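You operate a simulated robot arm through the tools that you are given. There is no shell and no other tool. Be economical: measure what you need, move in short steps, check, and stop when the job is done.

You run a simulated robot arm. Do the job below in one go: nothing can be reset, and whatever is moved stays where it is left.

Task
Scrub the gold sprocket clean in the parts washer and switch it off.
Fine: lid up, sprocket on the mat, stream running while the blue brush works; off only after the scrubbing; put the brush back; the sprocket stays on the mat and the lid open; the others stay on the shelf.

The check looks at the end state, three seconds after you hand in, the way a careful person would. Anything else that was tipped, shoved, dropped, spilled or broken makes it a failure. A push-on lid holds only when it is set on centred and level and pressed home; a screw cap is set on level and turned clockwise until tight.

Robot
A 7-joint arm with a two-finger parallel gripper, fixed in place. Base frame: the origin is at the foot of the arm, x ahead of it, y to its left, z up. Readings come in mm, degrees, newtons and seconds.
Its first joint turns from -166.0 to 166.0 degrees. Payload 3.91 kg.
The TCP is the grasp point between the finger pads, 30 mm short of the fingertips. In the tool frame z runs along the fingers and y along their closing line. The gripper opens to 110 mm. The fingers are 20 mm wide and 10 mm thick; the gripper's body (48 by 112 mm) begins 55 mm behind the TCP.
Orientation is that of the tool frame in the base frame, as [roll, pitch, yaw] about the fixed x, y, z axes, in that order (R = Rz(yaw) Ry(pitch) Rx(roll)). With the fingers straight down and closing along the base's y, the tool's x points along the base's -x, its y along +y and its z along -z.

Tools
- The arm moves only by the tool play_rows. Its argument "motion" is a list of rows, each an object of numbers (a shift or turn left out is 0, a gripper value left out holds the last): "x", "y", "z": the shift along the tool's x, y, z in mm; "rx", "ry", "rz": the turn, a rotation vector about the tool's x, y, z in degrees; "jaw": the closure in counts, from 0 (fully open) to 255 (shut). In form: [{"x": .., "y": .., "z": .., "rx": .., "ry": .., "rz": .., "jaw": ..}, ...]. A call has 1 to 12 rows; each row shifts and turns the commanded pose from where the row before left it, along the tool's axes as they then stand. Rows are played at 5 a second. More than 50 mm and 8.6 degrees between two rows, or a gripper value outside its range, and nothing of the call is played. A pose out of reach is approached as far as the arm can. The call stops where the force on the tool passes 90 N (or 10 N more than at its start, if that is more) or the arm is blocked; 0.2 s more then pass. Each finger travels about 153 mm/s and halts on what it meets, pressing with about 36 N; the grip force reading is that of the motor and also rises with nothing between the fingers. The clock runs only during rows and for 0.2 s after the last one: add rows that do not move to give the fingers time. The reply holds the time, the measured pose of the TCP, the force on the tool along the base axes, the opening and the grip force, in the units named above and with some noise.
- Cameras (640 x 400 px; columns grow to the right, rows downward): "scene" is fixed at [218.4, -653.1, 1475.4]; the picture's right is [0.87, -0.50, 0.00], its down [-0.46, -0.81, -0.35] and it looks along [0.17, 0.31, -0.94] (base axes); focal length 214 px, centre (320, 200). "wrist" rides on the gripper at [-36, 0, -57] in the tool frame; the picture's right is [0.00, -1.00, 0.00], its down [0.97, 0.00, -0.24] and it looks along [0.24, 0.00, 0.97] (tool axes); focal length 218 px, centre (320, 200). There is no depth. A picture from a camera that has moved, and an enlarged one, comes with that camera's place and axes in the base frame and with its lens. The place of the scene camera against the robot may be out by one fixed shift of up to 12 mm in any direction.
- snapshot(camera): a new picture of that camera. The clock stands still meanwhile.
- move_column(by): slides the trunk up (or, below 0, down) by that many mm; the arm rides with it, the base frame stays. It gives what a move gives, with no picture.
- enlarge(camera, box): a new picture of the part [left, top, right, bottom] of that camera's present view, enlarged. The clock stands still meanwhile.
- finish_job(): hands the job in; it is judged then, once.

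Work in short steps. Places have to be worked out from the pictures, the camera data and where the tool is seen: move nearer, look again, correct. Check each grasp and each placing, and mend what went wrong. You have 120 turns and 64 pictures in all, those below and enlarged ones among them. Open the gripper and draw the arm clear of the work before you hand the job in, unless the task says otherwise; then end with one line.

The tools are called after ">>>" by a JSON object that holds its "name" and its "arguments". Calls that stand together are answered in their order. play_rows: Moves the arm, as the interface text tells. Its arguments: {"type":"object","properties":{"motion":{"type":"array"}},"required":["motion"]} The other tools are called the same way: move_column (by) slides the trunk up or down; snapshot (camera) takes a picture; enlarge (camera, box) takes an enlarged picture of a part of a camera's view; finish_job () hands the job in.

At the start:

```text
clock: 0.0
tool_pos: [386.3, -23.0, 1463.2]
ee_rot: [-180.0, 0.1, 180.0]
wrist_force: [-0.1, 0.3, -0.1]
width: 110.1
gripper_force: 0.0
trunk travel left (down, up): [-575.0, 35.0]
```

scene: 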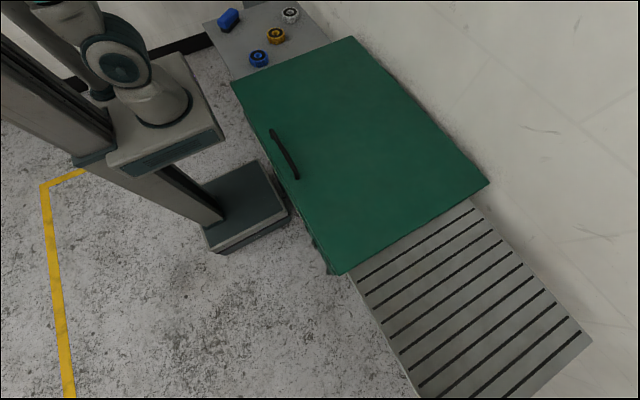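
wrist: 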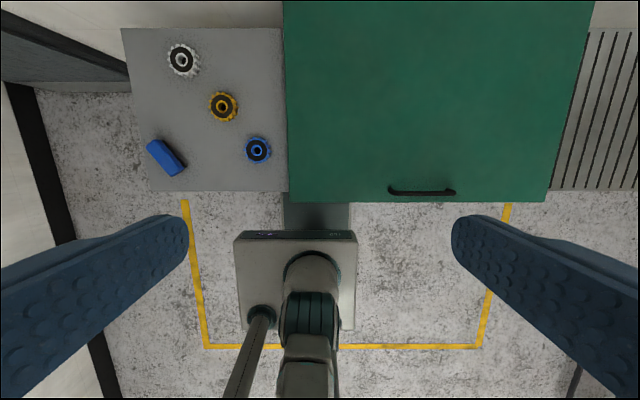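

The wrist view shows the shelf with brush and sprockets to the left (+y) and the closed green lid with its handle near the robot. I'll look closer at both before moving.

>>> {"name": "enlarge", "arguments": {"camera": "scene", "box": [190, 0, 350, 100]}}

>>> {"name": "enlarge", "arguments": {"camera": "scene", "box": [220, 100, 380, 300]}}

>>> {"name": "enlarge", "arguments": {"camera": "wrist", "box": [270, 120, 640, 260]}}

```text
4.00 times, centred on (270, 50) of scene
camera zoom: at [218.4, -653.1, 1475.4], right [0.87, -0.5, 0.0], down [-0.46, -0.81, -0.35], along [0.17, 0.31, -0.94], focal length 858 px, centre (520, 800)
```

zoom: 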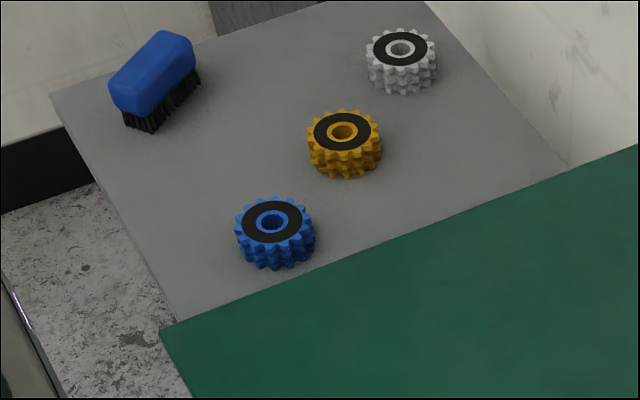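

```text
2.00 times, centred on (300, 200) of scene
camera zoom: at [218.4, -653.1, 1475.4], right [0.87, -0.5, 0.0], down [-0.46, -0.81, -0.35], along [0.17, 0.31, -0.94], focal length 429 px, centre (360, 200)
```

zoom: 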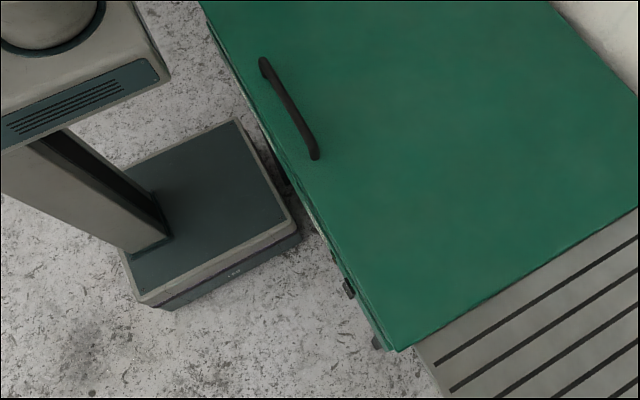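

```text
1.73 times, centred on (455, 190) of wrist
camera zoom: at [419.9, -23.3, 1519.7], right [0.0, -1.0, 0.0], down [-0.97, 0.0, 0.24], along [-0.24, 0.0, -0.97], focal length 378 px, centre (86, 217)
```

zoom: 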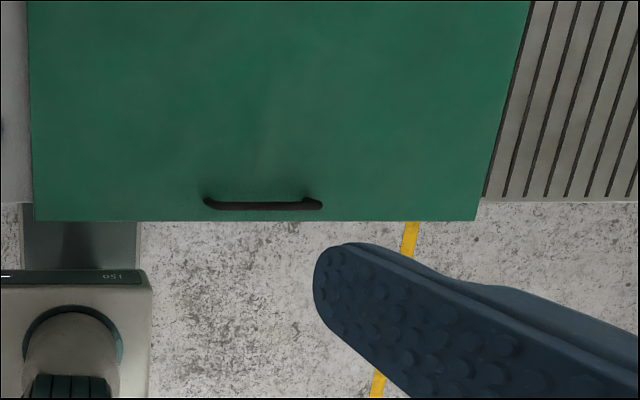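

Triangulating, the handle runs along y from about -214 to -389 at x≈298, z≈943; the lid spans x 262–769, with its hinge at the far side. There are small controls on the front face near the right corner, so I'll swing the camera round to see the front panel.

>>> {"name": "play_rows", "arguments": {"motion": [{"y": -45}, {"y": -45}, {"y": -45}, {"y": -45}, {"y": -45}, {"y": -45}, {"y": -45}, {"y": -45}, {"y": -45}, {"y": -45}, {"x": 40}, {"x": 40}]}}

>>> {"name": "play_rows", "arguments": {"motion": [{"x": 40, "ry": -8}, {"x": 40, "ry": -8}, {"x": 40, "ry": -8}, {"x": 40, "ry": -8}, {"x": 20, "z": 30, "ry": -8}, {"z": 40, "x": 30, "ry": -8}, {"z": 40, "x": 30}]}}

>>> {"name": "snapshot", "arguments": {"camera": "wrist"}}

```text
clock: 2.6
tool_pos: [298.0, -340.0, 1455.6]
ee_rot: [-180.0, 0.1, 180.0]
wrist_force: [-1.0, 0.2, -0.1]
width: 110.0
gripper_force: 0.0
out of reach, approached as far as the arm can: row 7, 8, 9, 10
trunk travel left (down, up): [-575.0, 35.0]
```

```text
clock: 4.2
tool_pos: [159.6, -340.4, 1289.6]
ee_rot: [-179.9, 48.2, 179.9]
wrist_force: [0.1, -0.3, -0.7]
width: 110.0
gripper_force: 0.0
trunk travel left (down, up): [-575.0, 35.0]
```

```text
58 pictures are left
camera wrist: at [140.4, -340.5, 1354.5], right [0.0, -1.0, 0.0], down [-0.83, 0.0, -0.56], along [0.56, 0.0, -0.83], focal length 218 px, centre (320, 200)
```

wrist: 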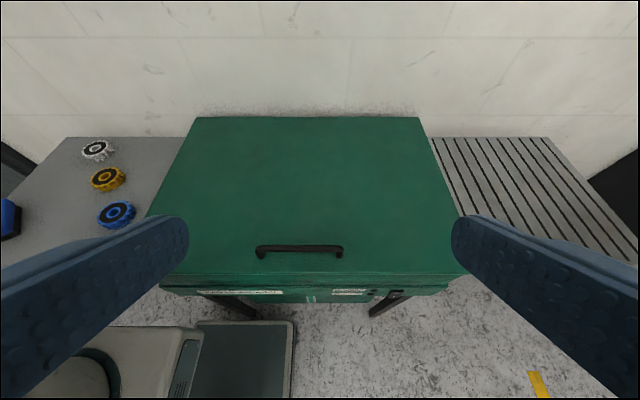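

I see labels and a small switch on the front edge. I'll go lower and tilt more to read it.

>>> {"name": "play_rows", "arguments": {"motion": [{"x": 37, "z": 16, "y": -20}, {"x": 37, "z": 16, "y": -20}, {"x": 37, "z": 16, "y": -20}, {"x": 37, "z": 16, "y": -20}, {"x": 37, "z": 16, "y": -20}, {"x": 30, "z": 10}, {"ry": -8}, {"ry": -8}]}}

>>> {"name": "snapshot", "arguments": {"camera": "wrist"}}

```text
clock: 6.0
tool_pos: [82.6, -437.9, 1065.6]
ee_rot: [179.9, 64.1, -180.0]
wrist_force: [-0.1, -0.1, 0.0]
width: 109.9
gripper_force: 0.0
trunk travel left (down, up): [-575.0, 35.0]
```

```text
57 pictures are left
camera wrist: at [45.5, -438.0, 1123.6], right [0.0, -1.0, 0.0], down [-0.64, 0.0, -0.77], along [0.77, 0.0, -0.64], focal length 218 px, centre (320, 200)
```

wrist: 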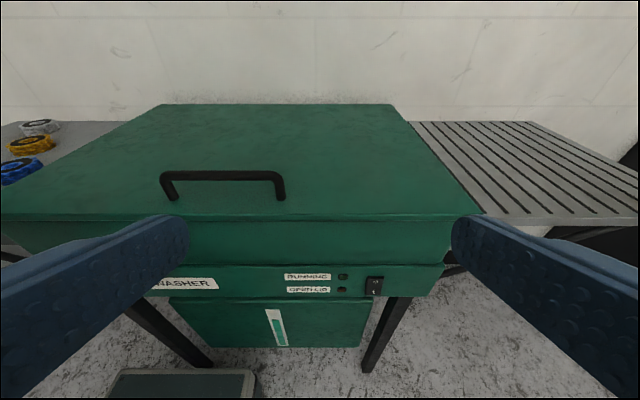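

>>> {"name": "enlarge", "arguments": {"camera": "wrist", "box": [260, 250, 420, 350]}}

>>> {"name": "enlarge", "arguments": {"camera": "wrist", "box": [140, 150, 300, 250]}}

```text
4.00 times, centred on (340, 300) of wrist
camera zoom: at [45.5, -438.0, 1123.6], right [0.0, -1.0, 0.0], down [-0.64, 0.0, -0.77], along [0.77, 0.0, -0.64], focal length 873 px, centre (240, -200)
```

zoom: 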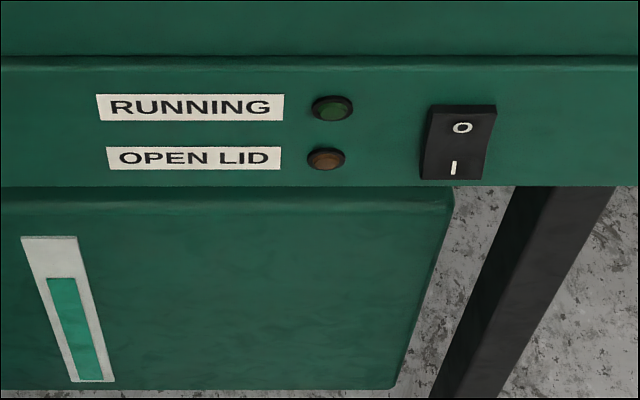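

```text
4.00 times, centred on (220, 200) of wrist
camera zoom: at [45.5, -438.0, 1123.6], right [0.0, -1.0, 0.0], down [-0.64, 0.0, -0.77], along [0.77, 0.0, -0.64], focal length 873 px, centre (720, 200)
```

zoom: 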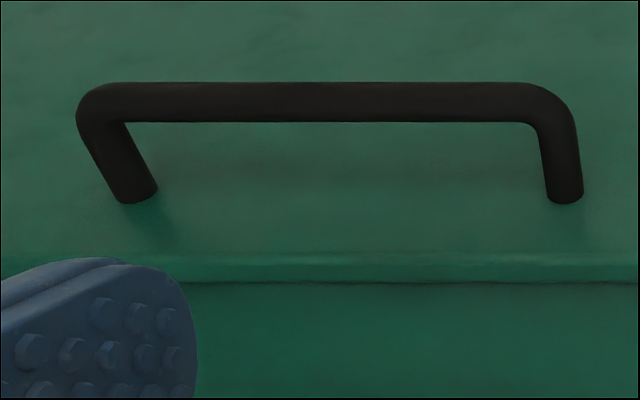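

The rocker sits at about (262,-543,730) with O at the top and I at the bottom, both lamps dark. The handle bar's centre is at x≈301, y≈-304, z≈952, with a gap of about 30 mm under it. I'll go back above it, tool down, fingers closing along x.

>>> {"name": "play_rows", "arguments": {"motion": [{"x": -45, "z": -20}, {"x": -45, "z": -20}, {"ry": 8}, {"ry": 8}, {"ry": 8}, {"ry": 8}, {"ry": 8}, {"ry": 8}, {"ry": 8}, {"ry": 8}]}}

>>> {"name": "play_rows", "arguments": {"motion": [{"x": -44, "y": 27, "rz": 8.2}, {"x": -44, "y": 34, "rz": 8.2}, {"x": -35, "y": 40, "rz": 8.2}, {"rz": 8.2}, {"rz": 8.2}, {"rz": 8.2}, {"rz": 8.2}, {"rz": 8.2}, {"rz": 8.2}, {"rz": 8.2}, {"rz": 8.0}]}}

```text
clock: 8.2
tool_pos: [88.2, -437.3, 1167.4]
ee_rot: [180.0, 0.0, 179.9]
wrist_force: [0.3, 0.0, 0.6]
width: 110.2
gripper_force: 0.1
trunk travel left (down, up): [-575.0, 35.0]
```

```text
refused: row 1 steps farther than a row can; nothing moved
```

A row was too long, so nothing moved. I'll turn and shift in smaller steps.

>>> {"name": "play_rows", "arguments": {"motion": [{"rz": 8.2}, {"rz": 8.2}, {"rz": 8.2}, {"rz": 8.2}, {"rz": 8.2}, {"rz": 8.2}, {"rz": 8.2}, {"rz": 8.2}, {"rz": 8.2}, {"rz": 8.2}, {"rz": 8.0}]}}

>>> {"name": "play_rows", "arguments": {"motion": [{"y": 40, "x": 25}, {"y": 40, "x": 25}, {"y": 40, "x": 25}, {"y": 40, "x": 25}, {"y": 40, "x": 25}, {"y": 13, "x": 8}]}}

>>> {"name": "snapshot", "arguments": {"camera": "wrist"}}

```text
clock: 10.6
tool_pos: [86.3, -436.7, 1166.8]
ee_rot: [179.9, -0.1, 89.8]
wrist_force: [0.2, -0.5, -0.7]
width: 110.0
gripper_force: 0.1
trunk travel left (down, up): [-575.0, 35.0]
```

```text
clock: 12.0
tool_pos: [300.7, -305.3, 1167.0]
ee_rot: [179.9, 0.0, 89.8]
wrist_force: [0.6, -0.3, 0.8]
width: 109.9
gripper_force: 0.1
trunk travel left (down, up): [-575.0, 35.0]
```

```text
54 pictures are left
camera wrist: at [298.7, -341.5, 1223.3], right [-1.0, 0.0, 0.0], down [0.0, 0.97, 0.24], along [0.0, 0.24, -0.97], focal length 218 px, centre (320, 200)
```

wrist: 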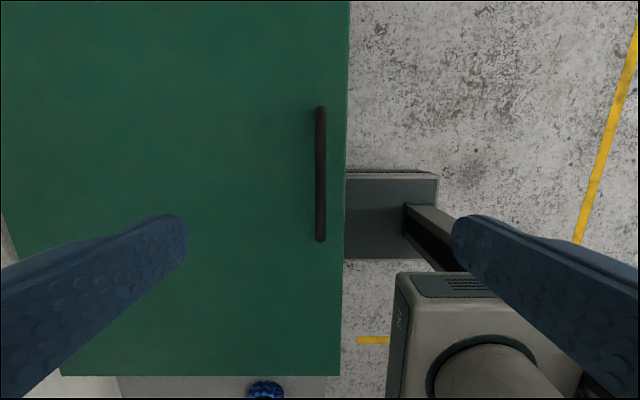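

The bar is centred under the tool at x≈299. I'll descend to z≈957 and grip it.

>>> {"name": "play_rows", "arguments": {"motion": [{"z": 45, "y": -1.5}, {"z": 45}, {"z": 45}, {"z": 45}, {"z": 15}, {"z": 14}, {"jaw": 255}, {"jaw": 255}, {"jaw": 255}, {"jaw": 255}]}}

>>> {"name": "snapshot", "arguments": {"camera": "wrist"}}

```text
clock: 14.2
tool_pos: [300.0, -301.3, 956.9]
ee_rot: [-180.0, 0.1, 90.1]
wrist_force: [15.9, 0.3, 0.6]
width: 13.5
gripper_force: 44.9
trunk travel left (down, up): [-575.0, 35.0]
```

```text
53 pictures are left
camera wrist: at [298.1, -338.0, 1014.9], right [-1.0, 0.0, 0.0], down [0.0, 0.97, 0.24], along [0.0, 0.24, -0.97], focal length 218 px, centre (320, 200)
```

wrist: 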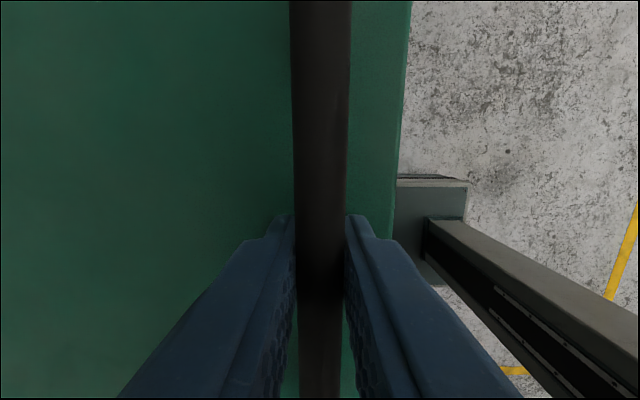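

The bar is held (13.5 mm wide). The lid swings back about a hinge near (770, z≈807–900), so I'll lift it a few degrees along that arc and read the side force to refine the hinge.

>>> {"name": "play_rows", "arguments": {"motion": [{"y": 3, "z": -8}, {"y": 3, "z": -8}, {"y": 3, "z": -8}, {"y": 2.5, "z": -8}]}}

```text
clock: 15.2
tool_pos: [304.5, -302.1, 990.4]
ee_rot: [-180.0, -0.1, 89.9]
wrist_force: [-20.2, 15.9, 0.9]
width: 14.0
gripper_force: 45.0
trunk travel left (down, up): [-575.0, 35.0]
```

The lid lifts lightly, and the side force suggests a hinge height of about z≈905. I'll continue on that arc.

>>> {"name": "play_rows", "arguments": {"motion": [{"y": 1, "z": -23}, {"y": 3, "z": -23}, {"y": 8, "z": -23}, {"y": 8, "z": -24}]}}

```text
clock: 16.2
tool_pos: [332.7, -302.6, 1081.4]
ee_rot: [180.0, 0.1, 90.2]
wrist_force: [5.0, 22.6, -4.4]
width: 13.9
gripper_force: 45.0
trunk travel left (down, up): [-575.0, 35.0]
```

Tracking is good (about 16° open). I'll continue to about 40°.

>>> {"name": "play_rows", "arguments": {"motion": [{"y": 10, "z": -22}, {"y": 11, "z": -22.4}, {"y": 12, "z": -22}, {"y": 13.5, "z": -20.5}, {"y": 15, "z": -20}, {"y": 16, "z": -19}, {"y": 16, "z": -18}, {"y": 17, "z": -18}]}}

>>> {"name": "snapshot", "arguments": {"camera": "scene"}}

```text
clock: 18.0
tool_pos: [444.8, -302.8, 1242.7]
ee_rot: [-179.8, 0.1, 90.1]
wrist_force: [14.9, 15.8, -19.1]
width: 13.6
gripper_force: 45.2
trunk travel left (down, up): [-575.0, 35.0]
```

```text
52 pictures are left
```

scene: 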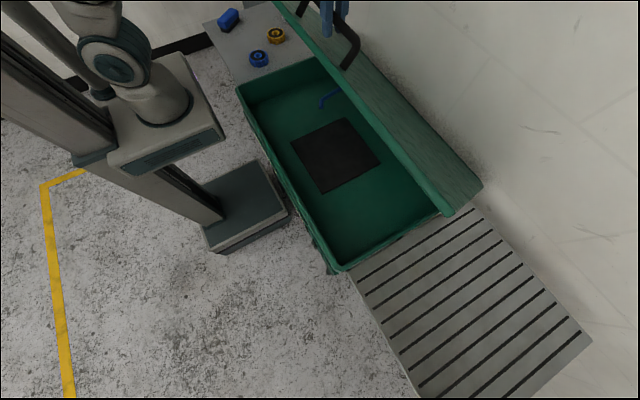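

The lid is well up, showing the basin, mat and blue nozzle. I'll continue towards 52°, then read the load.

>>> {"name": "play_rows", "arguments": {"motion": [{"y": 18, "z": -17.5}, {"y": 19, "z": -16.5}, {"y": 20, "z": -15}, {"y": 20.5, "z": -13}]}}

```text
clock: 19.0
tool_pos: [525.0, -302.8, 1302.2]
ee_rot: [-179.5, -0.2, 90.0]
wrist_force: [19.3, 4.7, -38.6]
width: 14.2
gripper_force: 45.2
trunk travel left (down, up): [-575.0, 35.0]
```

A circle fit through the readings gives the hinge at (758, 905) with radius 461. The lid's own pull along the arc is nearly zero, so it seems balanced. I'll go on to about 62° with a small forward tilt.

>>> {"name": "play_rows", "arguments": {"motion": [{"y": 16, "z": -4, "rx": -2}, {"y": 17, "z": -7, "rx": -2}, {"y": 19, "z": -7, "rx": -2}, {"y": 19, "z": -6, "rx": -2}]}}

>>> {"name": "snapshot", "arguments": {"camera": "scene"}}

```text
clock: 20.0
tool_pos: [590.3, -303.7, 1333.7]
ee_rot: [172.1, 0.1, 89.9]
wrist_force: [7.3, 3.4, -18.8]
width: 13.8
gripper_force: 44.9
trunk travel left (down, up): [-575.0, 35.0]
```

```text
51 pictures are left
```

scene: 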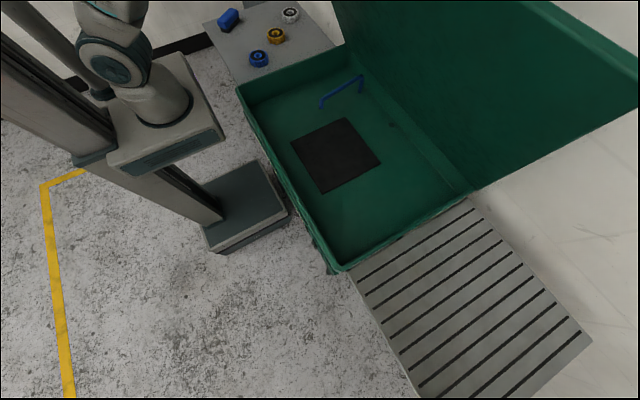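

Near-zero load at 62°. I'll go a few degrees further, then ease the jaws slightly to test whether the lid holds by itself.

>>> {"name": "play_rows", "arguments": {"motion": [{"y": 16, "z": -4}, {"y": 16, "z": -3}, {"jaw": 195}, {"jaw": 195}, {"jaw": 195}]}}

>>> {"name": "snapshot", "arguments": {"camera": "wrist"}}

```text
clock: 21.2
tool_pos: [612.9, -301.9, 1341.1]
ee_rot: [172.0, 0.1, 89.9]
wrist_force: [1.2, -0.3, -0.5]
width: 26.8
gripper_force: 0.7
out of reach, approached as far as the arm can: row 2
trunk travel left (down, up): [-575.0, 35.0]
```

```text
50 pictures are left
camera wrist: at [602.7, -338.6, 1399.6], right [-0.99, 0.0, -0.14], down [-0.03, 0.97, 0.24], along [0.13, 0.24, -0.96], focal length 218 px, centre (320, 200)
```

wrist: 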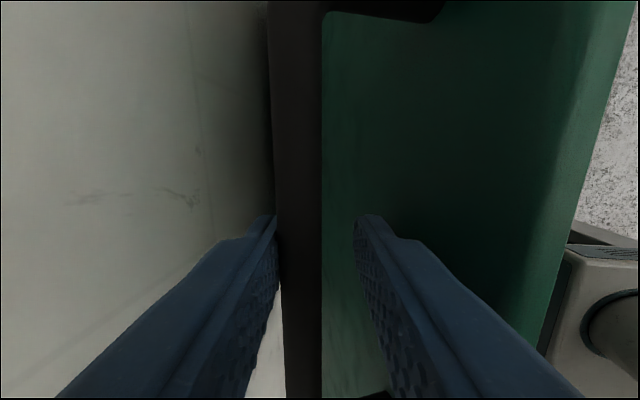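

The lid stays without load (force ~1 N). I'll withdraw upward using the trunk's remaining 35 mm first, since the arm is at its reach limit here.

>>> {"name": "move_column", "arguments": {"by": 34}}

>>> {"name": "play_rows", "arguments": {"motion": [{"z": -10, "y": -2}, {"z": -15, "y": -4}]}}

>>> {"name": "snapshot", "arguments": {"camera": "wrist"}}

```text
clock: 22.0
tool_pos: [612.5, -300.6, 1378.3]
ee_rot: [172.1, -0.1, 89.9]
wrist_force: [2.1, -0.4, 3.8]
width: 24.5
gripper_force: 0.1
trunk travel left (down, up): [-609.0, 1.0]
```

```text
clock: 22.6
tool_pos: [598.7, -299.8, 1396.6]
ee_rot: [171.7, 0.2, 90.0]
wrist_force: [5.2, -1.1, 4.2]
width: 28.7
gripper_force: 4.1
out of reach, approached as far as the arm can: row 1, 2
trunk travel left (down, up): [-609.0, 1.0]
```

```text
49 pictures are left
camera wrist: at [588.3, -336.3, 1453.8], right [-0.99, 0.0, -0.14], down [-0.03, 0.97, 0.24], along [0.14, 0.24, -0.96], focal length 218 px, centre (320, 200)
```

wrist: 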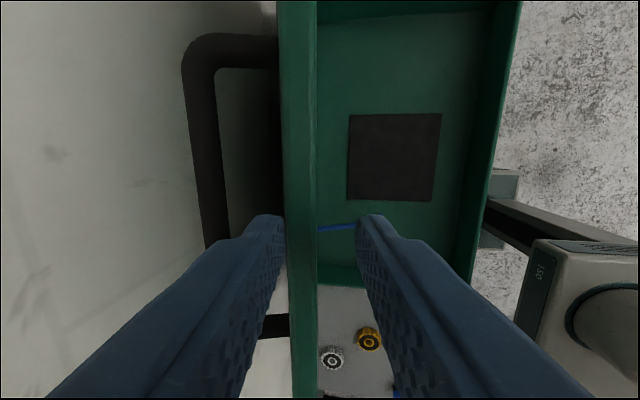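

The fingers now straddle the lid's top edge. The lid stands at about 70°. I'll tilt the tool in line with the lid plane, open slightly, and draw back along it.

>>> {"name": "play_rows", "arguments": {"motion": [{"rx": -4, "jaw": 165}, {"rx": -4}, {"rx": -4}, {"z": -12, "y": -2}, {"z": -12}, {"z": -12}]}}

>>> {"name": "snapshot", "arguments": {"camera": "wrist"}}

```text
clock: 24.0
tool_pos: [582.8, -297.3, 1430.1]
ee_rot: [160.0, 0.0, 90.0]
wrist_force: [0.2, 1.4, 0.0]
width: 38.9
gripper_force: 0.1
trunk travel left (down, up): [-609.0, 1.0]
```

```text
48 pictures are left
camera wrist: at [561.5, -334.7, 1484.3], right [-0.94, 0.0, -0.34], down [-0.08, 0.97, 0.23], along [0.33, 0.24, -0.91], focal length 218 px, centre (320, 200)
```

wrist: 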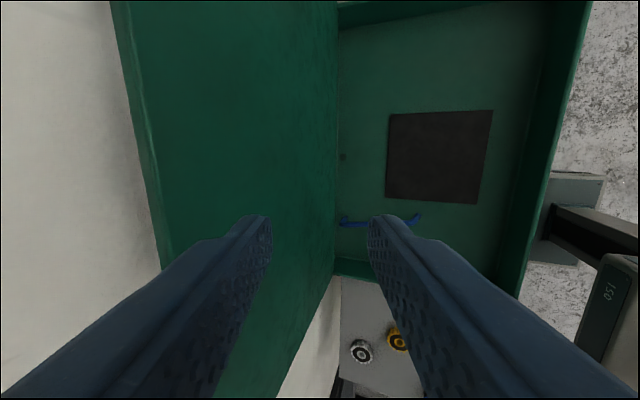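

The tool is clear and the lid seems to have swung further open by itself. I'll check the scene view while there.

>>> {"name": "snapshot", "arguments": {"camera": "scene"}}

>>> {"name": "enlarge", "arguments": {"camera": "wrist", "box": [320, 80, 520, 360]}}

```text
47 pictures are left
```

scene: 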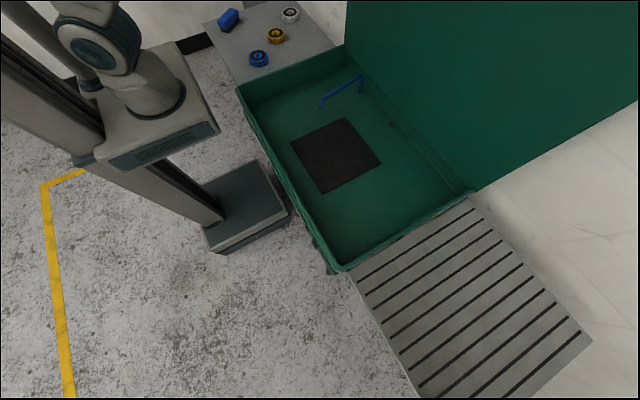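

```text
1.43 times, centred on (420, 220) of wrist
camera zoom: at [561.5, -334.7, 1484.3], right [-0.94, 0.0, -0.34], down [-0.08, 0.97, 0.23], along [0.33, 0.24, -0.91], focal length 312 px, centre (177, 171)
```

zoom: 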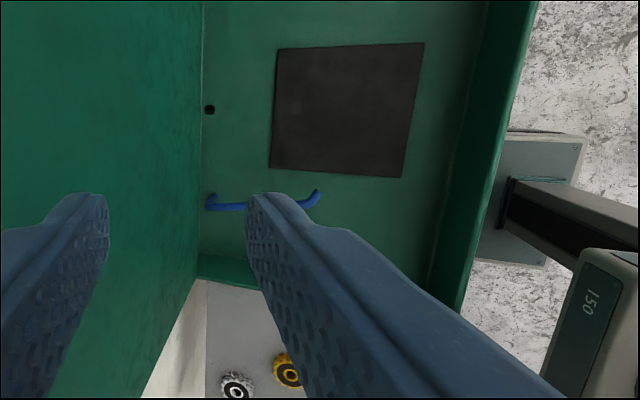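

The lid is standing open. By triangulation the mat centre is at about (470,-306,820), the nozzle tip near (501,-162,894) and the gold sprocket's top at about (520,231,912). I'll bring the tool upright and lower it on the way to the shelf.

>>> {"name": "play_rows", "arguments": {"motion": [{"y": -40, "rx": 7}, {"y": -40, "rx": 7}, {"y": -40, "rx": 6}, {"z": 45}, {"z": 45}, {"z": 45}, {"z": 45}, {"z": 45}, {"x": 45, "jaw": 0}, {"x": 45}, {"x": 45}, {"x": 45}]}}

>>> {"name": "play_rows", "arguments": {"motion": [{"rz": -8.2, "x": 40}, {"rz": -8.2}, {"rz": -8.2}, {"rz": -8.2}, {"rz": -8.2}, {"rz": -8.2}, {"rz": -8.2}, {"rz": -8.2}, {"rz": -8.2}, {"rz": -8.2}, {"rz": -8.0}]}}

```text
clock: 26.6
tool_pos: [467.8, -121.0, 1180.2]
ee_rot: [180.0, 0.0, 90.0]
wrist_force: [1.0, -0.1, 0.2]
width: 110.0
gripper_force: 0.0
trunk travel left (down, up): [-609.0, 1.0]
```

```text
clock: 29.0
tool_pos: [466.9, -78.0, 1177.8]
ee_rot: [180.0, 0.0, -180.0]
wrist_force: [0.2, 0.7, 0.5]
width: 110.0
gripper_force: 0.1
trunk travel left (down, up): [-609.0, 1.0]
```

Upright again at yaw 180. I'll move over the gold sprocket at height and look.

>>> {"name": "play_rows", "arguments": {"motion": [{"y": 44, "x": -5}, {"y": 44, "x": -5}, {"y": 44, "x": -5}, {"y": 44, "x": -5}, {"y": 44, "x": -5}, {"y": 44, "x": -5}, {"y": 44, "z": 10}, {"z": 40}]}}

>>> {"name": "snapshot", "arguments": {"camera": "wrist"}}

```text
clock: 30.8
tool_pos: [500.2, 232.7, 1123.2]
ee_rot: [180.0, 0.0, 179.9]
wrist_force: [0.6, 0.8, 0.0]
width: 110.0
gripper_force: 0.0
trunk travel left (down, up): [-609.0, 1.0]
```

```text
45 pictures are left
camera wrist: at [534.3, 231.6, 1181.3], right [0.0, -1.0, 0.0], down [-0.97, 0.0, 0.24], along [-0.24, 0.0, -0.97], focal length 218 px, centre (320, 200)
```

wrist: 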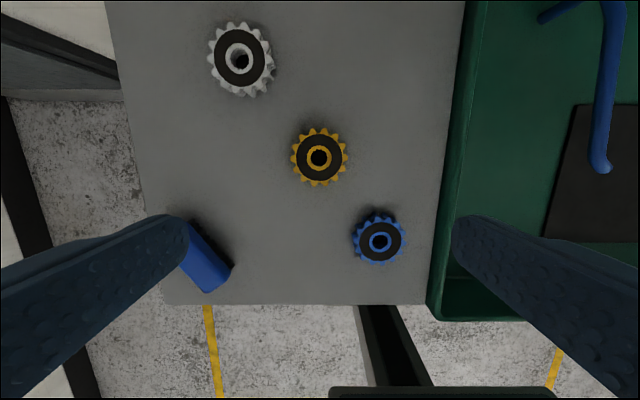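

The gold sprocket's centre is at (521.5, 233), about 69 mm across. Its neighbours are well clear, so I'll descend over it and close.

>>> {"name": "play_rows", "arguments": {"motion": [{"x": -21}, {"z": 45}, {"z": 45}, {"z": 45}, {"z": 40}, {"z": 15}, {"z": 8}]}}

>>> {"name": "snapshot", "arguments": {"camera": "wrist"}}

```text
clock: 32.4
tool_pos: [519.0, 228.8, 930.7]
ee_rot: [179.9, 0.1, 179.9]
wrist_force: [-0.3, -0.4, 1.1]
width: 109.7
gripper_force: 0.1
trunk travel left (down, up): [-609.0, 1.0]
```

```text
44 pictures are left
camera wrist: at [553.1, 229.4, 987.3], right [0.0, -1.0, 0.0], down [-0.97, 0.0, 0.24], along [-0.24, 0.0, -0.97], focal length 218 px, centre (320, 200)
```

wrist: 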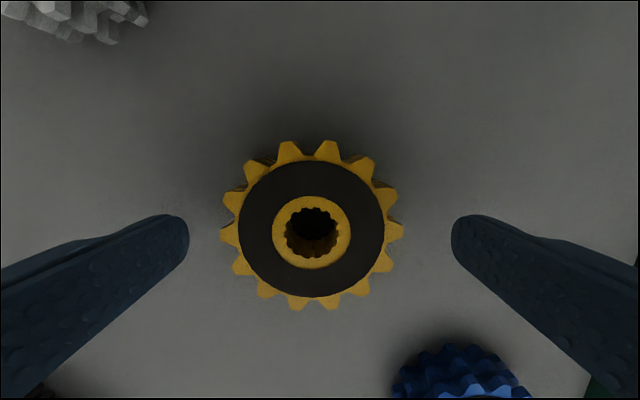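

The centre is about 4 mm off in y and 3 mm in x. I'll correct, go down 11 mm and grip.

>>> {"name": "play_rows", "arguments": {"motion": [{"x": -3, "y": 4}, {"z": 6}, {"z": 5}, {"jaw": 255}, {"jaw": 255}, {"jaw": 255}]}}

```text
clock: 33.8
tool_pos: [520.1, 233.4, 919.1]
ee_rot: [180.0, 0.0, -179.9]
wrist_force: [1.1, -0.8, 0.1]
width: 71.1
gripper_force: 35.7
trunk travel left (down, up): [-609.0, 1.0]
```

Gripped firmly at 71 mm. I'll lift and carry it across to above the basin, high over the nozzle, and look at the mat and nozzle.

>>> {"name": "play_rows", "arguments": {"motion": [{"z": -40}, {"z": -45}, {"z": -45}, {"y": -45, "x": 6}, {"y": -45, "x": 6}, {"y": -45, "x": 6}, {"y": -45, "x": 6}, {"y": -45, "x": 6}, {"y": -45, "x": 6}, {"y": -45, "x": 6}, {"y": -45, "x": 6}]}}

>>> {"name": "snapshot", "arguments": {"camera": "wrist"}}

```text
clock: 36.2
tool_pos: [474.1, -129.4, 1045.3]
ee_rot: [179.9, 0.0, 179.9]
wrist_force: [-0.6, -0.5, -0.4]
width: 0.0
gripper_force: 35.8
trunk travel left (down, up): [-609.0, 1.0]
```

```text
43 pictures are left
camera wrist: at [508.2, -130.7, 1102.3], right [0.0, -1.0, 0.0], down [-0.97, 0.0, 0.24], along [-0.24, 0.0, -0.97], focal length 218 px, centre (320, 200)
```

wrist: 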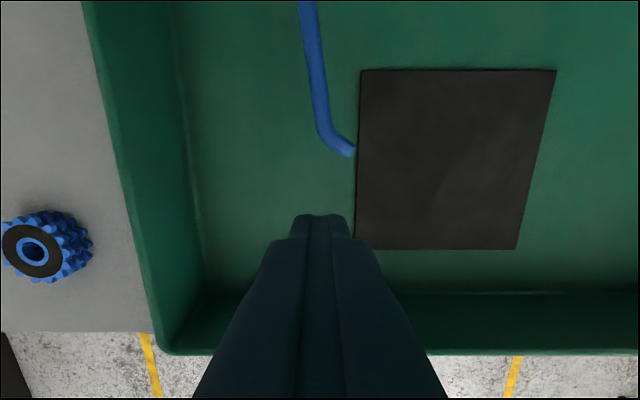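

The jaws are empty: the sprocket slipped out. I'll find where it is.

>>> {"name": "snapshot", "arguments": {"camera": "scene"}}

>>> {"name": "enlarge", "arguments": {"camera": "scene", "box": [190, 0, 350, 100]}}

```text
42 pictures are left
```

scene: 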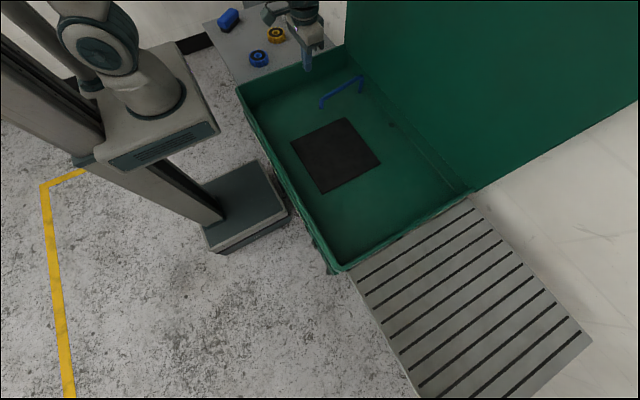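

```text
4.00 times, centred on (270, 50) of scene
camera zoom: at [218.4, -653.1, 1475.4], right [0.87, -0.5, 0.0], down [-0.46, -0.81, -0.35], along [0.17, 0.31, -0.94], focal length 858 px, centre (520, 800)
```

zoom: 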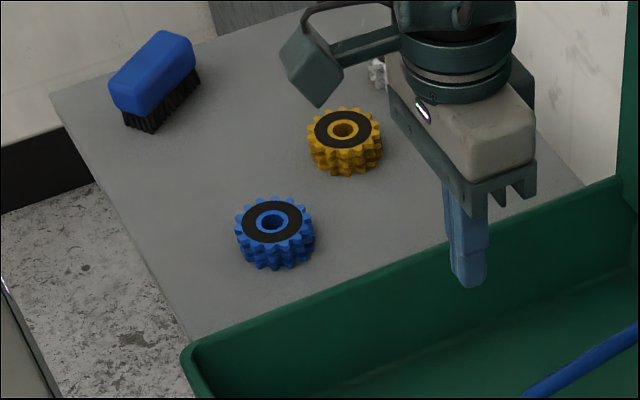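

Luckily it never left its spot; it slipped as I began lifting and still stands upright on the shelf. Meanwhile this view fixes the mat at x 367–594, y -180…-407 (centre about 480,-294), with the nozzle bending towards it. I'll go back and grip lower, feeling for the shelf.

>>> {"name": "play_rows", "arguments": {"motion": [{"y": 45, "x": -6, "jaw": 0}, {"y": 45, "x": -6}, {"y": 45, "x": -6}, {"y": 45, "x": -6}, {"y": 45, "x": -6}, {"y": 45, "x": -6}, {"y": 45, "x": -6}, {"y": 46, "x": -6}, {"z": 30}, {"z": 35}, {"z": 30}]}}

>>> {"name": "snapshot", "arguments": {"camera": "wrist"}}

```text
clock: 38.6
tool_pos: [522.4, 232.2, 954.8]
ee_rot: [-180.0, 0.0, 179.9]
wrist_force: [-0.2, -0.5, -0.2]
width: 109.9
gripper_force: 0.1
trunk travel left (down, up): [-609.0, 1.0]
```

```text
40 pictures are left
camera wrist: at [556.3, 232.7, 1012.3], right [0.0, -1.0, 0.0], down [-0.97, 0.0, 0.24], along [-0.24, 0.0, -0.97], focal length 218 px, centre (320, 200)
```

wrist: 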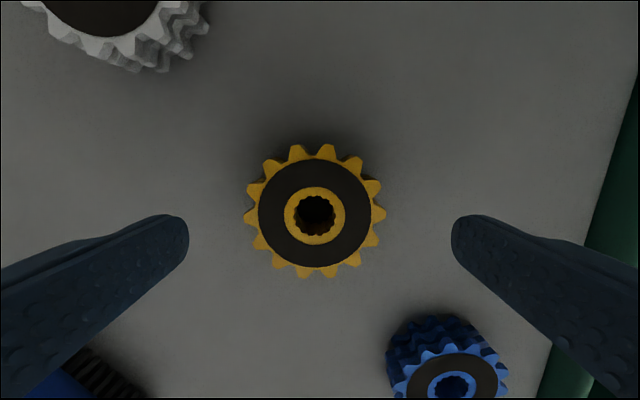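

Centred within 2 mm. I'll go down to about z 917 in small steps, close with longer dwell, and lift slowly.

>>> {"name": "play_rows", "arguments": {"motion": [{"x": -1, "y": 2.5}, {"z": 20}, {"z": 10}, {"z": 4}, {"z": 3}, {"z": 1}]}}

```text
clock: 40.0
tool_pos: [522.9, 235.6, 915.0]
ee_rot: [-180.0, 0.0, -180.0]
wrist_force: [0.0, -0.3, -0.3]
width: 110.0
gripper_force: 0.0
trunk travel left (down, up): [-609.0, 1.0]
```

No contact yet at 915 (±2). I'll step down a little more and watch the force.

>>> {"name": "play_rows", "arguments": {"motion": [{"z": 1.5}, {"z": 1.5}]}}

```text
clock: 40.6
tool_pos: [522.2, 235.9, 915.1]
ee_rot: [-180.0, 0.1, 179.9]
wrist_force: [3.0, -1.6, 16.9]
width: 110.1
gripper_force: 0.0
trunk travel left (down, up): [-609.0, 1.0]
```

Contact with the shelf (17 N). I'll back off 2.5 mm, grip, and lift slowly.

>>> {"name": "play_rows", "arguments": {"motion": [{"z": -2.5}, {"jaw": 255}, {"jaw": 255}, {"jaw": 255}, {"jaw": 255}, {"z": -3}, {"z": -3}, {"z": -4}, {"z": -5}, {"z": -5}]}}

>>> {"name": "snapshot", "arguments": {"camera": "wrist"}}

```text
clock: 42.8
tool_pos: [522.3, 236.0, 936.0]
ee_rot: [180.0, 0.0, 180.0]
wrist_force: [0.3, 0.2, -4.1]
width: 71.2
gripper_force: 36.4
trunk travel left (down, up): [-609.0, 1.0]
```

```text
39 pictures are left
camera wrist: at [556.0, 236.1, 992.6], right [0.0, -1.0, 0.0], down [-0.97, 0.0, 0.24], along [-0.24, 0.0, -0.97], focal length 218 px, centre (320, 200)
```

wrist: 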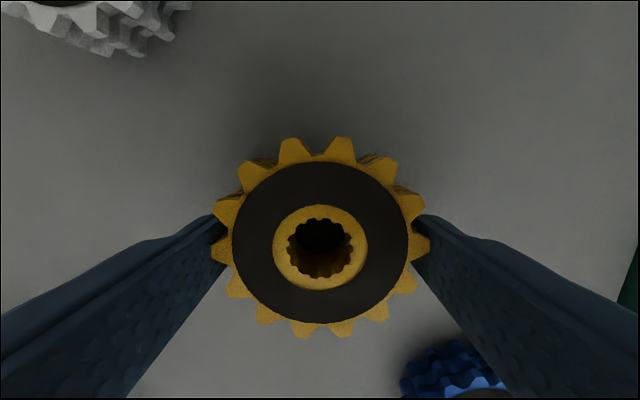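

Held, about 4 N of weight. I'll carry it gently: lift to 990, then across.

>>> {"name": "play_rows", "arguments": {"motion": [{"z": -8}, {"z": -12}, {"z": -15}, {"z": -12}, {"z": -8}, {"y": -10}, {"y": -20}, {"y": -30}, {"y": -30}, {"y": -30}, {"y": -30}, {"y": -30}]}}

>>> {"name": "play_rows", "arguments": {"motion": [{"y": -30, "x": 4}, {"y": -30, "x": 4}, {"y": -30, "x": 4}, {"y": -30, "x": 4}, {"y": -30, "x": 4}, {"y": -30, "x": 4}, {"y": -30, "x": 4}, {"y": -30, "x": 4}, {"y": -30, "x": 4}, {"y": -30, "x": 4}, {"y": -30, "x": 2}, {"y": -15}]}}

>>> {"name": "snapshot", "arguments": {"camera": "wrist"}}

```text
clock: 45.4
tool_pos: [522.6, 56.8, 989.2]
ee_rot: [-180.0, -0.1, -180.0]
wrist_force: [0.1, -0.8, -4.5]
width: 71.6
gripper_force: 36.3
trunk travel left (down, up): [-609.0, 1.0]
```

```text
clock: 48.0
tool_pos: [479.1, -288.8, 993.3]
ee_rot: [180.0, -0.1, -179.9]
wrist_force: [0.1, 0.0, -3.3]
width: 71.1
gripper_force: 36.0
trunk travel left (down, up): [-609.0, 1.0]
```

```text
38 pictures are left
camera wrist: at [513.8, -289.6, 1050.1], right [0.0, -1.0, 0.0], down [-0.97, 0.0, 0.24], along [-0.24, 0.0, -0.97], focal length 218 px, centre (320, 200)
```

wrist: 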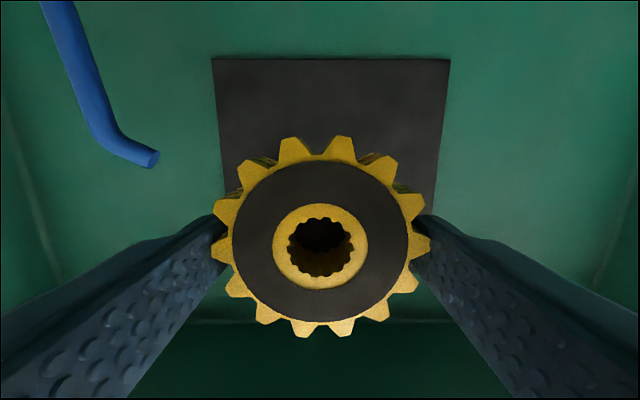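

Over the mat with the nozzle to the left. I'll lower it to just above the mat (contact expected near TCP z≈852), then feel for contact.

>>> {"name": "play_rows", "arguments": {"motion": [{"z": 25, "y": -4}, {"z": 25}, {"z": 25}, {"z": 25}, {"z": 15}, {"z": 8}, {"z": 4}]}}

>>> {"name": "play_rows", "arguments": {"motion": [{"z": 3}, {"z": 2}]}}

```text
clock: 49.6
tool_pos: [480.0, -292.7, 863.3]
ee_rot: [-179.9, -0.1, -180.0]
wrist_force: [0.2, -1.0, -4.6]
width: 71.0
gripper_force: 36.0
trunk travel left (down, up): [-609.0, 1.0]
```

```text
clock: 50.2
tool_pos: [479.5, -292.0, 858.5]
ee_rot: [-180.0, 0.0, -180.0]
wrist_force: [0.2, -1.0, -4.1]
width: 71.2
gripper_force: 36.2
trunk travel left (down, up): [-609.0, 1.0]
```

Still hanging (−4 N). I'll go on down in small steps.

>>> {"name": "play_rows", "arguments": {"motion": [{"z": 2}, {"z": 2}]}}

>>> {"name": "play_rows", "arguments": {"motion": [{"z": 2}, {"z": 1.5}]}}

```text
clock: 50.8
tool_pos: [479.6, -293.4, 853.3]
ee_rot: [180.0, 0.0, 180.0]
wrist_force: [-0.7, -0.6, -4.3]
width: 71.2
gripper_force: 35.7
trunk travel left (down, up): [-609.0, 1.0]
```

```text
clock: 51.4
tool_pos: [478.7, -292.3, 850.5]
ee_rot: [-180.0, 0.0, 180.0]
wrist_force: [-0.3, -0.1, -4.6]
width: 71.0
gripper_force: 35.2
trunk travel left (down, up): [-609.0, 1.0]
```

>>> {"name": "play_rows", "arguments": {"motion": [{"z": 2}, {"z": 2}]}}

>>> {"name": "play_rows", "arguments": {"motion": [{"z": 2}, {"z": 1}]}}

```text
clock: 52.0
tool_pos: [479.0, -292.0, 846.6]
ee_rot: [-180.0, 0.1, 180.0]
wrist_force: [-0.2, -1.0, -3.7]
width: 71.0
gripper_force: 36.1
trunk travel left (down, up): [-609.0, 1.0]
```

```text
clock: 52.6
tool_pos: [478.6, -293.8, 843.4]
ee_rot: [180.0, 0.0, -179.9]
wrist_force: [-0.3, 0.7, -4.4]
width: 71.1
gripper_force: 35.6
trunk travel left (down, up): [-609.0, 1.0]
```

Still no contact at 843. The mat is lower than I estimated, so I'll continue in small steps with stops.

>>> {"name": "play_rows", "arguments": {"motion": [{"z": 2}, {"z": 2}]}}

>>> {"name": "play_rows", "arguments": {"motion": [{"z": 2}, {"z": 2}]}}

>>> {"name": "snapshot", "arguments": {"camera": "wrist"}}

```text
clock: 53.2
tool_pos: [479.9, -293.7, 839.4]
ee_rot: [179.9, 0.0, 180.0]
wrist_force: [0.1, -0.3, -3.9]
width: 71.1
gripper_force: 36.0
trunk travel left (down, up): [-609.0, 1.0]
```

```text
clock: 53.8
tool_pos: [479.5, -293.5, 836.5]
ee_rot: [179.9, -0.1, 180.0]
wrist_force: [-1.9, 0.3, 2.3]
width: 71.1
gripper_force: 36.3
trunk travel left (down, up): [-609.0, 1.0]
```

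```text
37 pictures are left
camera wrist: at [513.8, -294.1, 894.1], right [0.0, -1.0, 0.0], down [-0.97, 0.0, 0.24], along [-0.24, 0.0, -0.97], focal length 218 px, centre (320, 200)
```

wrist: 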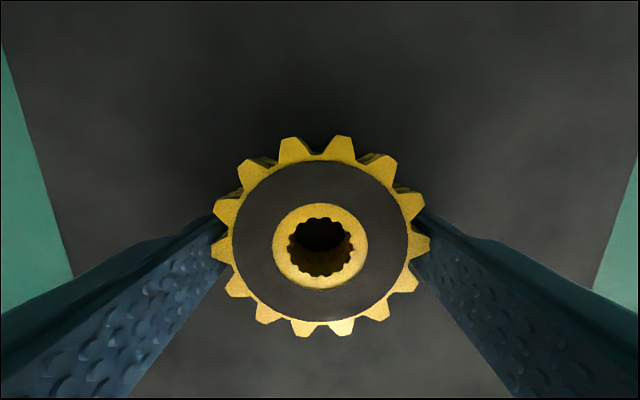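

The force flipped to +2.3 N: the sprocket rests on the mat (surface about z 805). I'll release and rise.

>>> {"name": "play_rows", "arguments": {"motion": [{"jaw": 120}, {"jaw": 0}, {"jaw": 0}, {"z": -10}, {"z": -30}, {"z": -45}, {"z": -45}, {"z": -45}, {"z": -45}]}}

>>> {"name": "snapshot", "arguments": {"camera": "wrist"}}

```text
clock: 55.8
tool_pos: [478.7, -296.9, 1059.2]
ee_rot: [180.0, 0.0, -180.0]
wrist_force: [-0.6, 0.0, -0.1]
width: 109.9
gripper_force: 0.0
trunk travel left (down, up): [-609.0, 1.0]
```

```text
36 pictures are left
camera wrist: at [513.3, -296.9, 1116.9], right [0.0, -1.0, 0.0], down [-0.97, 0.0, 0.24], along [-0.24, 0.0, -0.97], focal length 218 px, centre (320, 200)
```

wrist: 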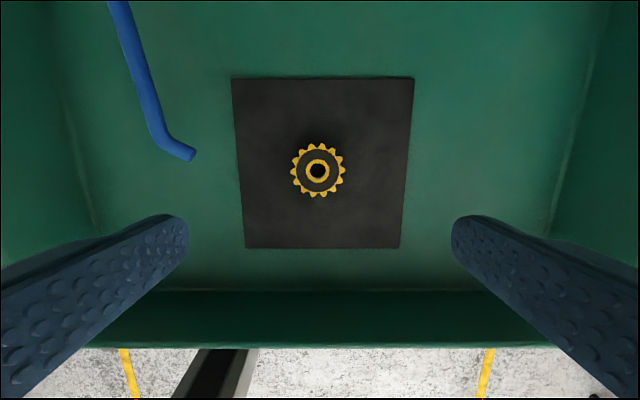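

The sprocket sits at the mat centre (482,-294), upright, with the nozzle aimed at it. Next I'll go round to the front for the rocker.

>>> {"name": "play_rows", "arguments": {"motion": [{"y": -45, "jaw": 255}, {"y": -45}, {"y": -45}, {"y": -45}, {"y": -45}, {"x": 45}, {"x": 45}, {"x": 45}, {"x": 45}, {"x": 45}, {"x": 45}, {"x": 45}]}}

>>> {"name": "play_rows", "arguments": {"motion": [{"x": 30, "ry": -8}, {"x": 30, "ry": -8}, {"ry": -8}, {"ry": -8}, {"ry": -8}, {"ry": -8}, {"ry": -8}, {"ry": -8}]}}

>>> {"name": "snapshot", "arguments": {"camera": "wrist"}}

```text
clock: 58.4
tool_pos: [160.2, -519.3, 1056.9]
ee_rot: [179.9, 0.0, 179.9]
wrist_force: [0.1, 0.4, -0.2]
width: 0.0
gripper_force: 35.8
trunk travel left (down, up): [-609.0, 1.0]
```

```text
clock: 60.2
tool_pos: [104.1, -516.6, 1053.2]
ee_rot: [-180.0, 64.2, -180.0]
wrist_force: [-0.5, -0.1, 1.1]
width: 0.0
gripper_force: 36.4
trunk travel left (down, up): [-609.0, 1.0]
```

```text
35 pictures are left
camera wrist: at [67.0, -518.2, 1110.1], right [0.0, -1.0, 0.0], down [-0.64, 0.0, -0.77], along [0.77, 0.0, -0.64], focal length 218 px, centre (320, 200)
```

wrist: 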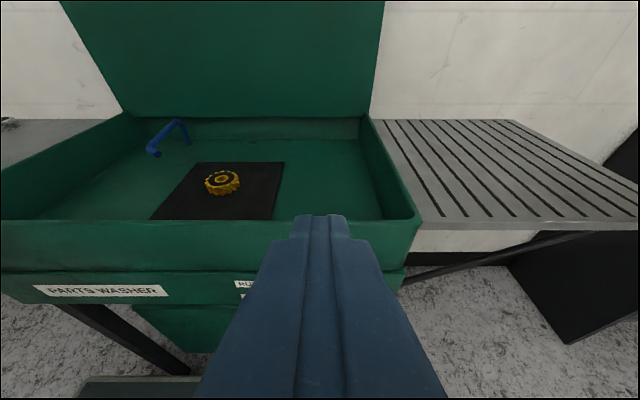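

The closed fingers hide the rocker. I'll open them and lower to look straight at it.

>>> {"name": "play_rows", "arguments": {"motion": [{"x": 36, "z": 18, "y": -5, "jaw": 0}, {"x": 36, "z": 18, "y": -5}, {"x": 36, "z": 18, "y": -5}, {"x": 36, "z": 17, "y": -5}, {"x": 36, "z": 17, "y": -6}]}}

>>> {"name": "snapshot", "arguments": {"camera": "wrist"}}

```text
clock: 61.4
tool_pos: [105.4, -546.8, 852.0]
ee_rot: [-179.9, 64.0, -180.0]
wrist_force: [0.3, -0.1, -1.0]
width: 110.0
gripper_force: 0.1
trunk travel left (down, up): [-609.0, 1.0]
```

```text
34 pictures are left
camera wrist: at [67.8, -546.7, 908.7], right [0.0, -1.0, 0.0], down [-0.64, 0.0, -0.77], along [0.77, 0.0, -0.64], focal length 218 px, centre (320, 200)
```

wrist: 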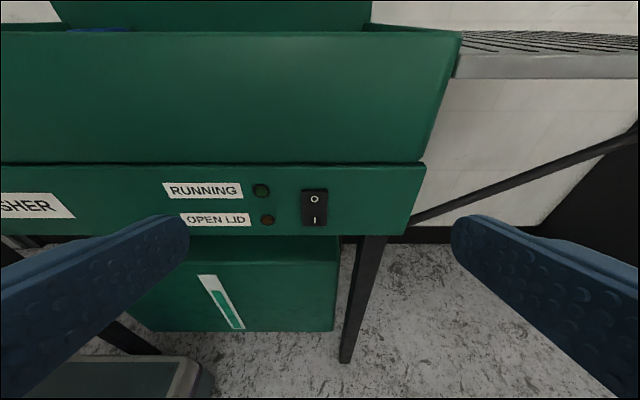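

The rocker is at (255,-540,742), with the I half at about z 722 and the O half at about z 755. I'll level the tool to point along +x, close the fingers and stop a little short of the I half.

>>> {"name": "play_rows", "arguments": {"motion": [{"ry": -8, "jaw": 255}, {"ry": -8}, {"ry": -8}, {"ry": -2}, {"x": 40, "z": 10, "y": 2}, {"x": 40, "z": 10, "y": 2}, {"x": 40, "z": 15, "y": 2}, {"x": 8, "z": 15}]}}

>>> {"name": "snapshot", "arguments": {"camera": "wrist"}}

```text
clock: 63.2
tool_pos: [155.3, -537.6, 721.9]
ee_rot: [-3.2, 90.0, -3.4]
wrist_force: [-0.5, 0.1, -0.4]
width: 0.2
gripper_force: 35.7
trunk travel left (down, up): [-609.0, 1.0]
```

```text
33 pictures are left
camera wrist: at [96.2, -538.8, 758.3], right [0.0, -1.0, 0.0], down [-0.24, 0.0, -0.97], along [0.97, 0.0, -0.24], focal length 218 px, centre (320, 200)
```

wrist: 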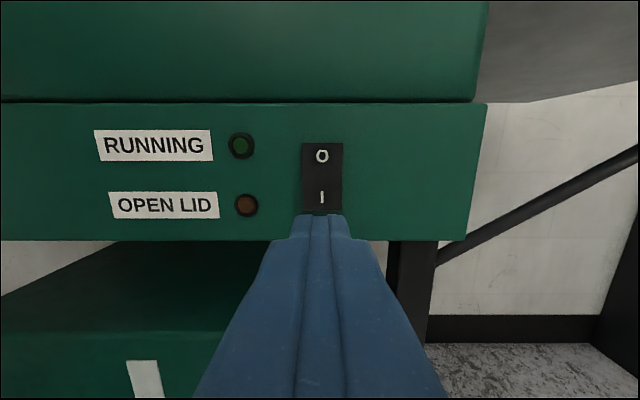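

The I half is at z≈721, y≈-540. I'm nearly lined up, so I'll advance, then push in small steps.

>>> {"name": "play_rows", "arguments": {"motion": [{"x": 3, "y": -2, "z": 25}, {"z": 25}, {"z": 8}, {"z": 4}, {"z": 3}, {"z": 3}]}}

```text
clock: 64.6
tool_pos: [222.9, -539.0, 721.4]
ee_rot: [-113.3, 90.0, -113.4]
wrist_force: [-0.4, 0.4, -0.1]
width: 0.0
gripper_force: 36.1
trunk travel left (down, up): [-609.0, 1.0]
```

No contact yet with the tip at about x 253. I'll keep pushing in small steps.

>>> {"name": "play_rows", "arguments": {"motion": [{"z": 3}, {"z": 3}, {"z": 3}, {"z": 3}]}}

>>> {"name": "snapshot", "arguments": {"camera": "wrist"}}

```text
clock: 65.6
tool_pos: [228.0, -540.7, 720.8]
ee_rot: [-127.2, 89.9, -127.5]
wrist_force: [-60.0, 19.5, -4.0]
width: 0.0
gripper_force: 36.2
trunk travel left (down, up): [-609.0, 1.0]
```

```text
32 pictures are left
camera wrist: at [169.0, -540.3, 757.7], right [0.0, -1.0, 0.0], down [-0.24, 0.0, -0.97], along [0.97, -0.01, -0.24], focal length 218 px, centre (320, 200)
```

wrist: 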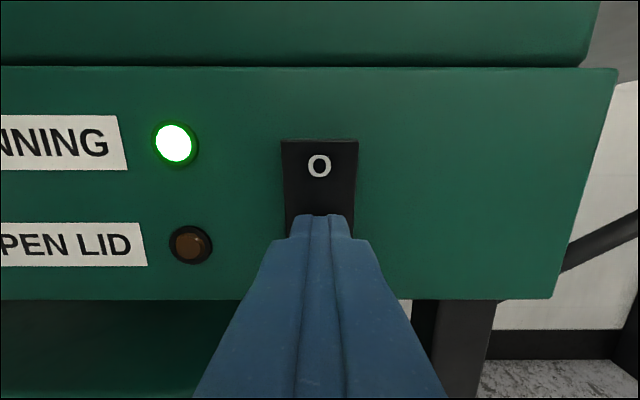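

RUNNING is lit. I'll back off, rise, and bring the tool upright again.

>>> {"name": "play_rows", "arguments": {"motion": [{"z": -30}, {"z": -45}, {"x": -45}, {"x": -45}, {"x": -45}, {"x": -45}, {"x": -45}, {"x": -45}, {"x": -45}, {"ry": 8}, {"ry": 8}, {"ry": 8}]}}

>>> {"name": "play_rows", "arguments": {"motion": [{"ry": 8}, {"ry": 8}, {"ry": 8}, {"ry": 8}, {"ry": 8}, {"ry": 8}, {"ry": 8}, {"ry": 8}, {"ry": 2}, {"x": -45}, {"x": -45}, {"x": -45}]}}

>>> {"name": "snapshot", "arguments": {"camera": "scene"}}

```text
clock: 68.2
tool_pos: [159.1, -540.3, 1035.4]
ee_rot: [-180.0, 65.9, 179.7]
wrist_force: [-0.1, 0.7, 0.2]
width: 0.2
gripper_force: 36.4
trunk travel left (down, up): [-609.0, 1.0]
```

```text
clock: 70.8
tool_pos: [295.0, -538.0, 1036.6]
ee_rot: [-180.0, 0.0, 179.9]
wrist_force: [0.2, 0.9, -0.1]
width: 0.0
gripper_force: 36.3
trunk travel left (down, up): [-609.0, 1.0]
```

```text
31 pictures are left
```

scene: 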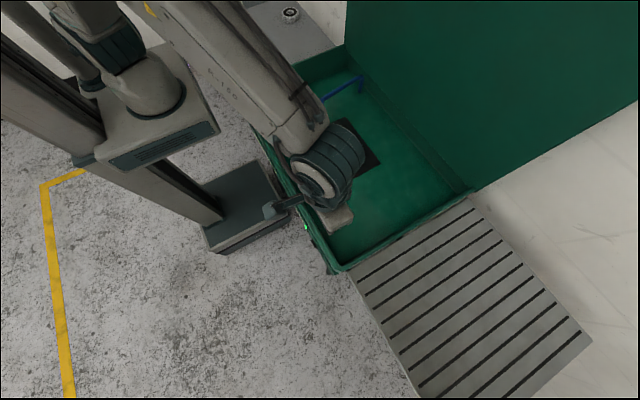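

I'll pass over the basin to see the stream, on the way to the brush.

>>> {"name": "play_rows", "arguments": {"motion": [{"x": -30, "y": 35, "jaw": 0}, {"x": -30, "y": 35}, {"x": -30, "y": 35}, {"x": -30, "y": 35}, {"x": -30, "y": 35}, {"x": -10, "y": 35, "z": -10}, {"y": 20, "z": -10}]}}

>>> {"name": "snapshot", "arguments": {"camera": "wrist"}}

```text
clock: 72.4
tool_pos: [456.2, -311.6, 1055.9]
ee_rot: [-180.0, 0.0, 179.8]
wrist_force: [-0.6, 0.0, -0.5]
width: 110.1
gripper_force: 0.0
trunk travel left (down, up): [-609.0, 1.0]
```

```text
30 pictures are left
camera wrist: at [490.4, -312.0, 1114.2], right [0.0, -1.0, 0.0], down [-0.97, 0.0, 0.24], along [-0.24, 0.0, -0.97], focal length 218 px, centre (320, 200)
```

wrist: 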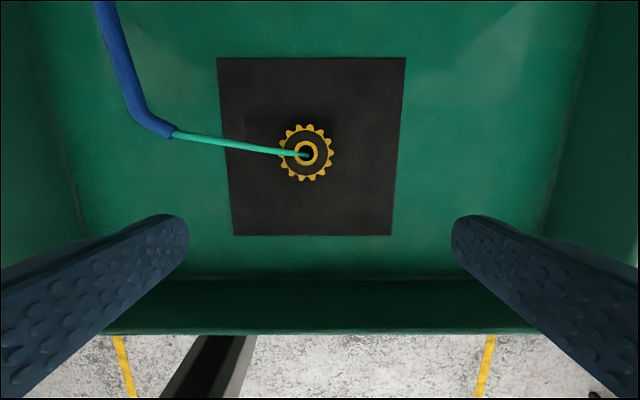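

The stream lands right on the sprocket. Now to the brush, over about (370,370).

>>> {"name": "play_rows", "arguments": {"motion": [{"y": 49}, {"y": 49}, {"y": 49}, {"y": 49}, {"y": 49}, {"y": 49}, {"y": 49}, {"y": 49, "x": 5}, {"y": 49, "x": 5}, {"y": 48, "x": 10}, {"y": 48, "x": 10}, {"y": 48, "x": 10}]}}

>>> {"name": "play_rows", "arguments": {"motion": [{"y": 40, "x": 20}, {"y": 40, "x": 20}, {"y": 20, "x": 20, "z": -10}]}}

>>> {"name": "snapshot", "arguments": {"camera": "wrist"}}

```text
clock: 75.0
tool_pos: [415.6, 276.8, 1054.7]
ee_rot: [-179.9, 0.0, 180.0]
wrist_force: [1.0, 0.7, -0.1]
width: 110.1
gripper_force: 0.0
trunk travel left (down, up): [-609.0, 1.0]
```

```text
clock: 75.8
tool_pos: [354.9, 377.3, 1063.7]
ee_rot: [-180.0, 0.1, 180.0]
wrist_force: [0.3, 0.3, 0.2]
width: 110.3
gripper_force: 0.0
trunk travel left (down, up): [-609.0, 1.0]
```

```text
29 pictures are left
camera wrist: at [389.4, 377.0, 1121.4], right [0.0, -1.0, 0.0], down [-0.97, 0.0, 0.24], along [-0.24, 0.0, -0.97], focal length 218 px, centre (320, 200)
```

wrist: 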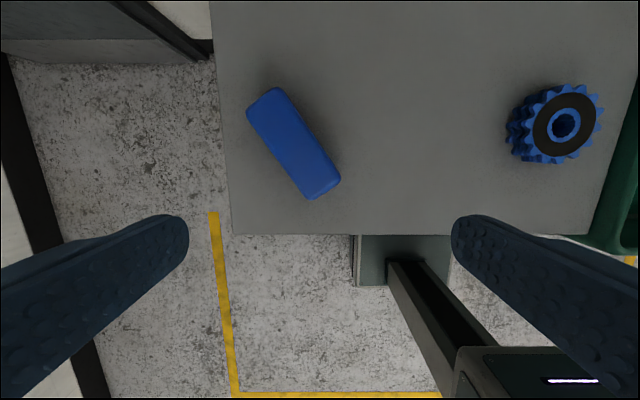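

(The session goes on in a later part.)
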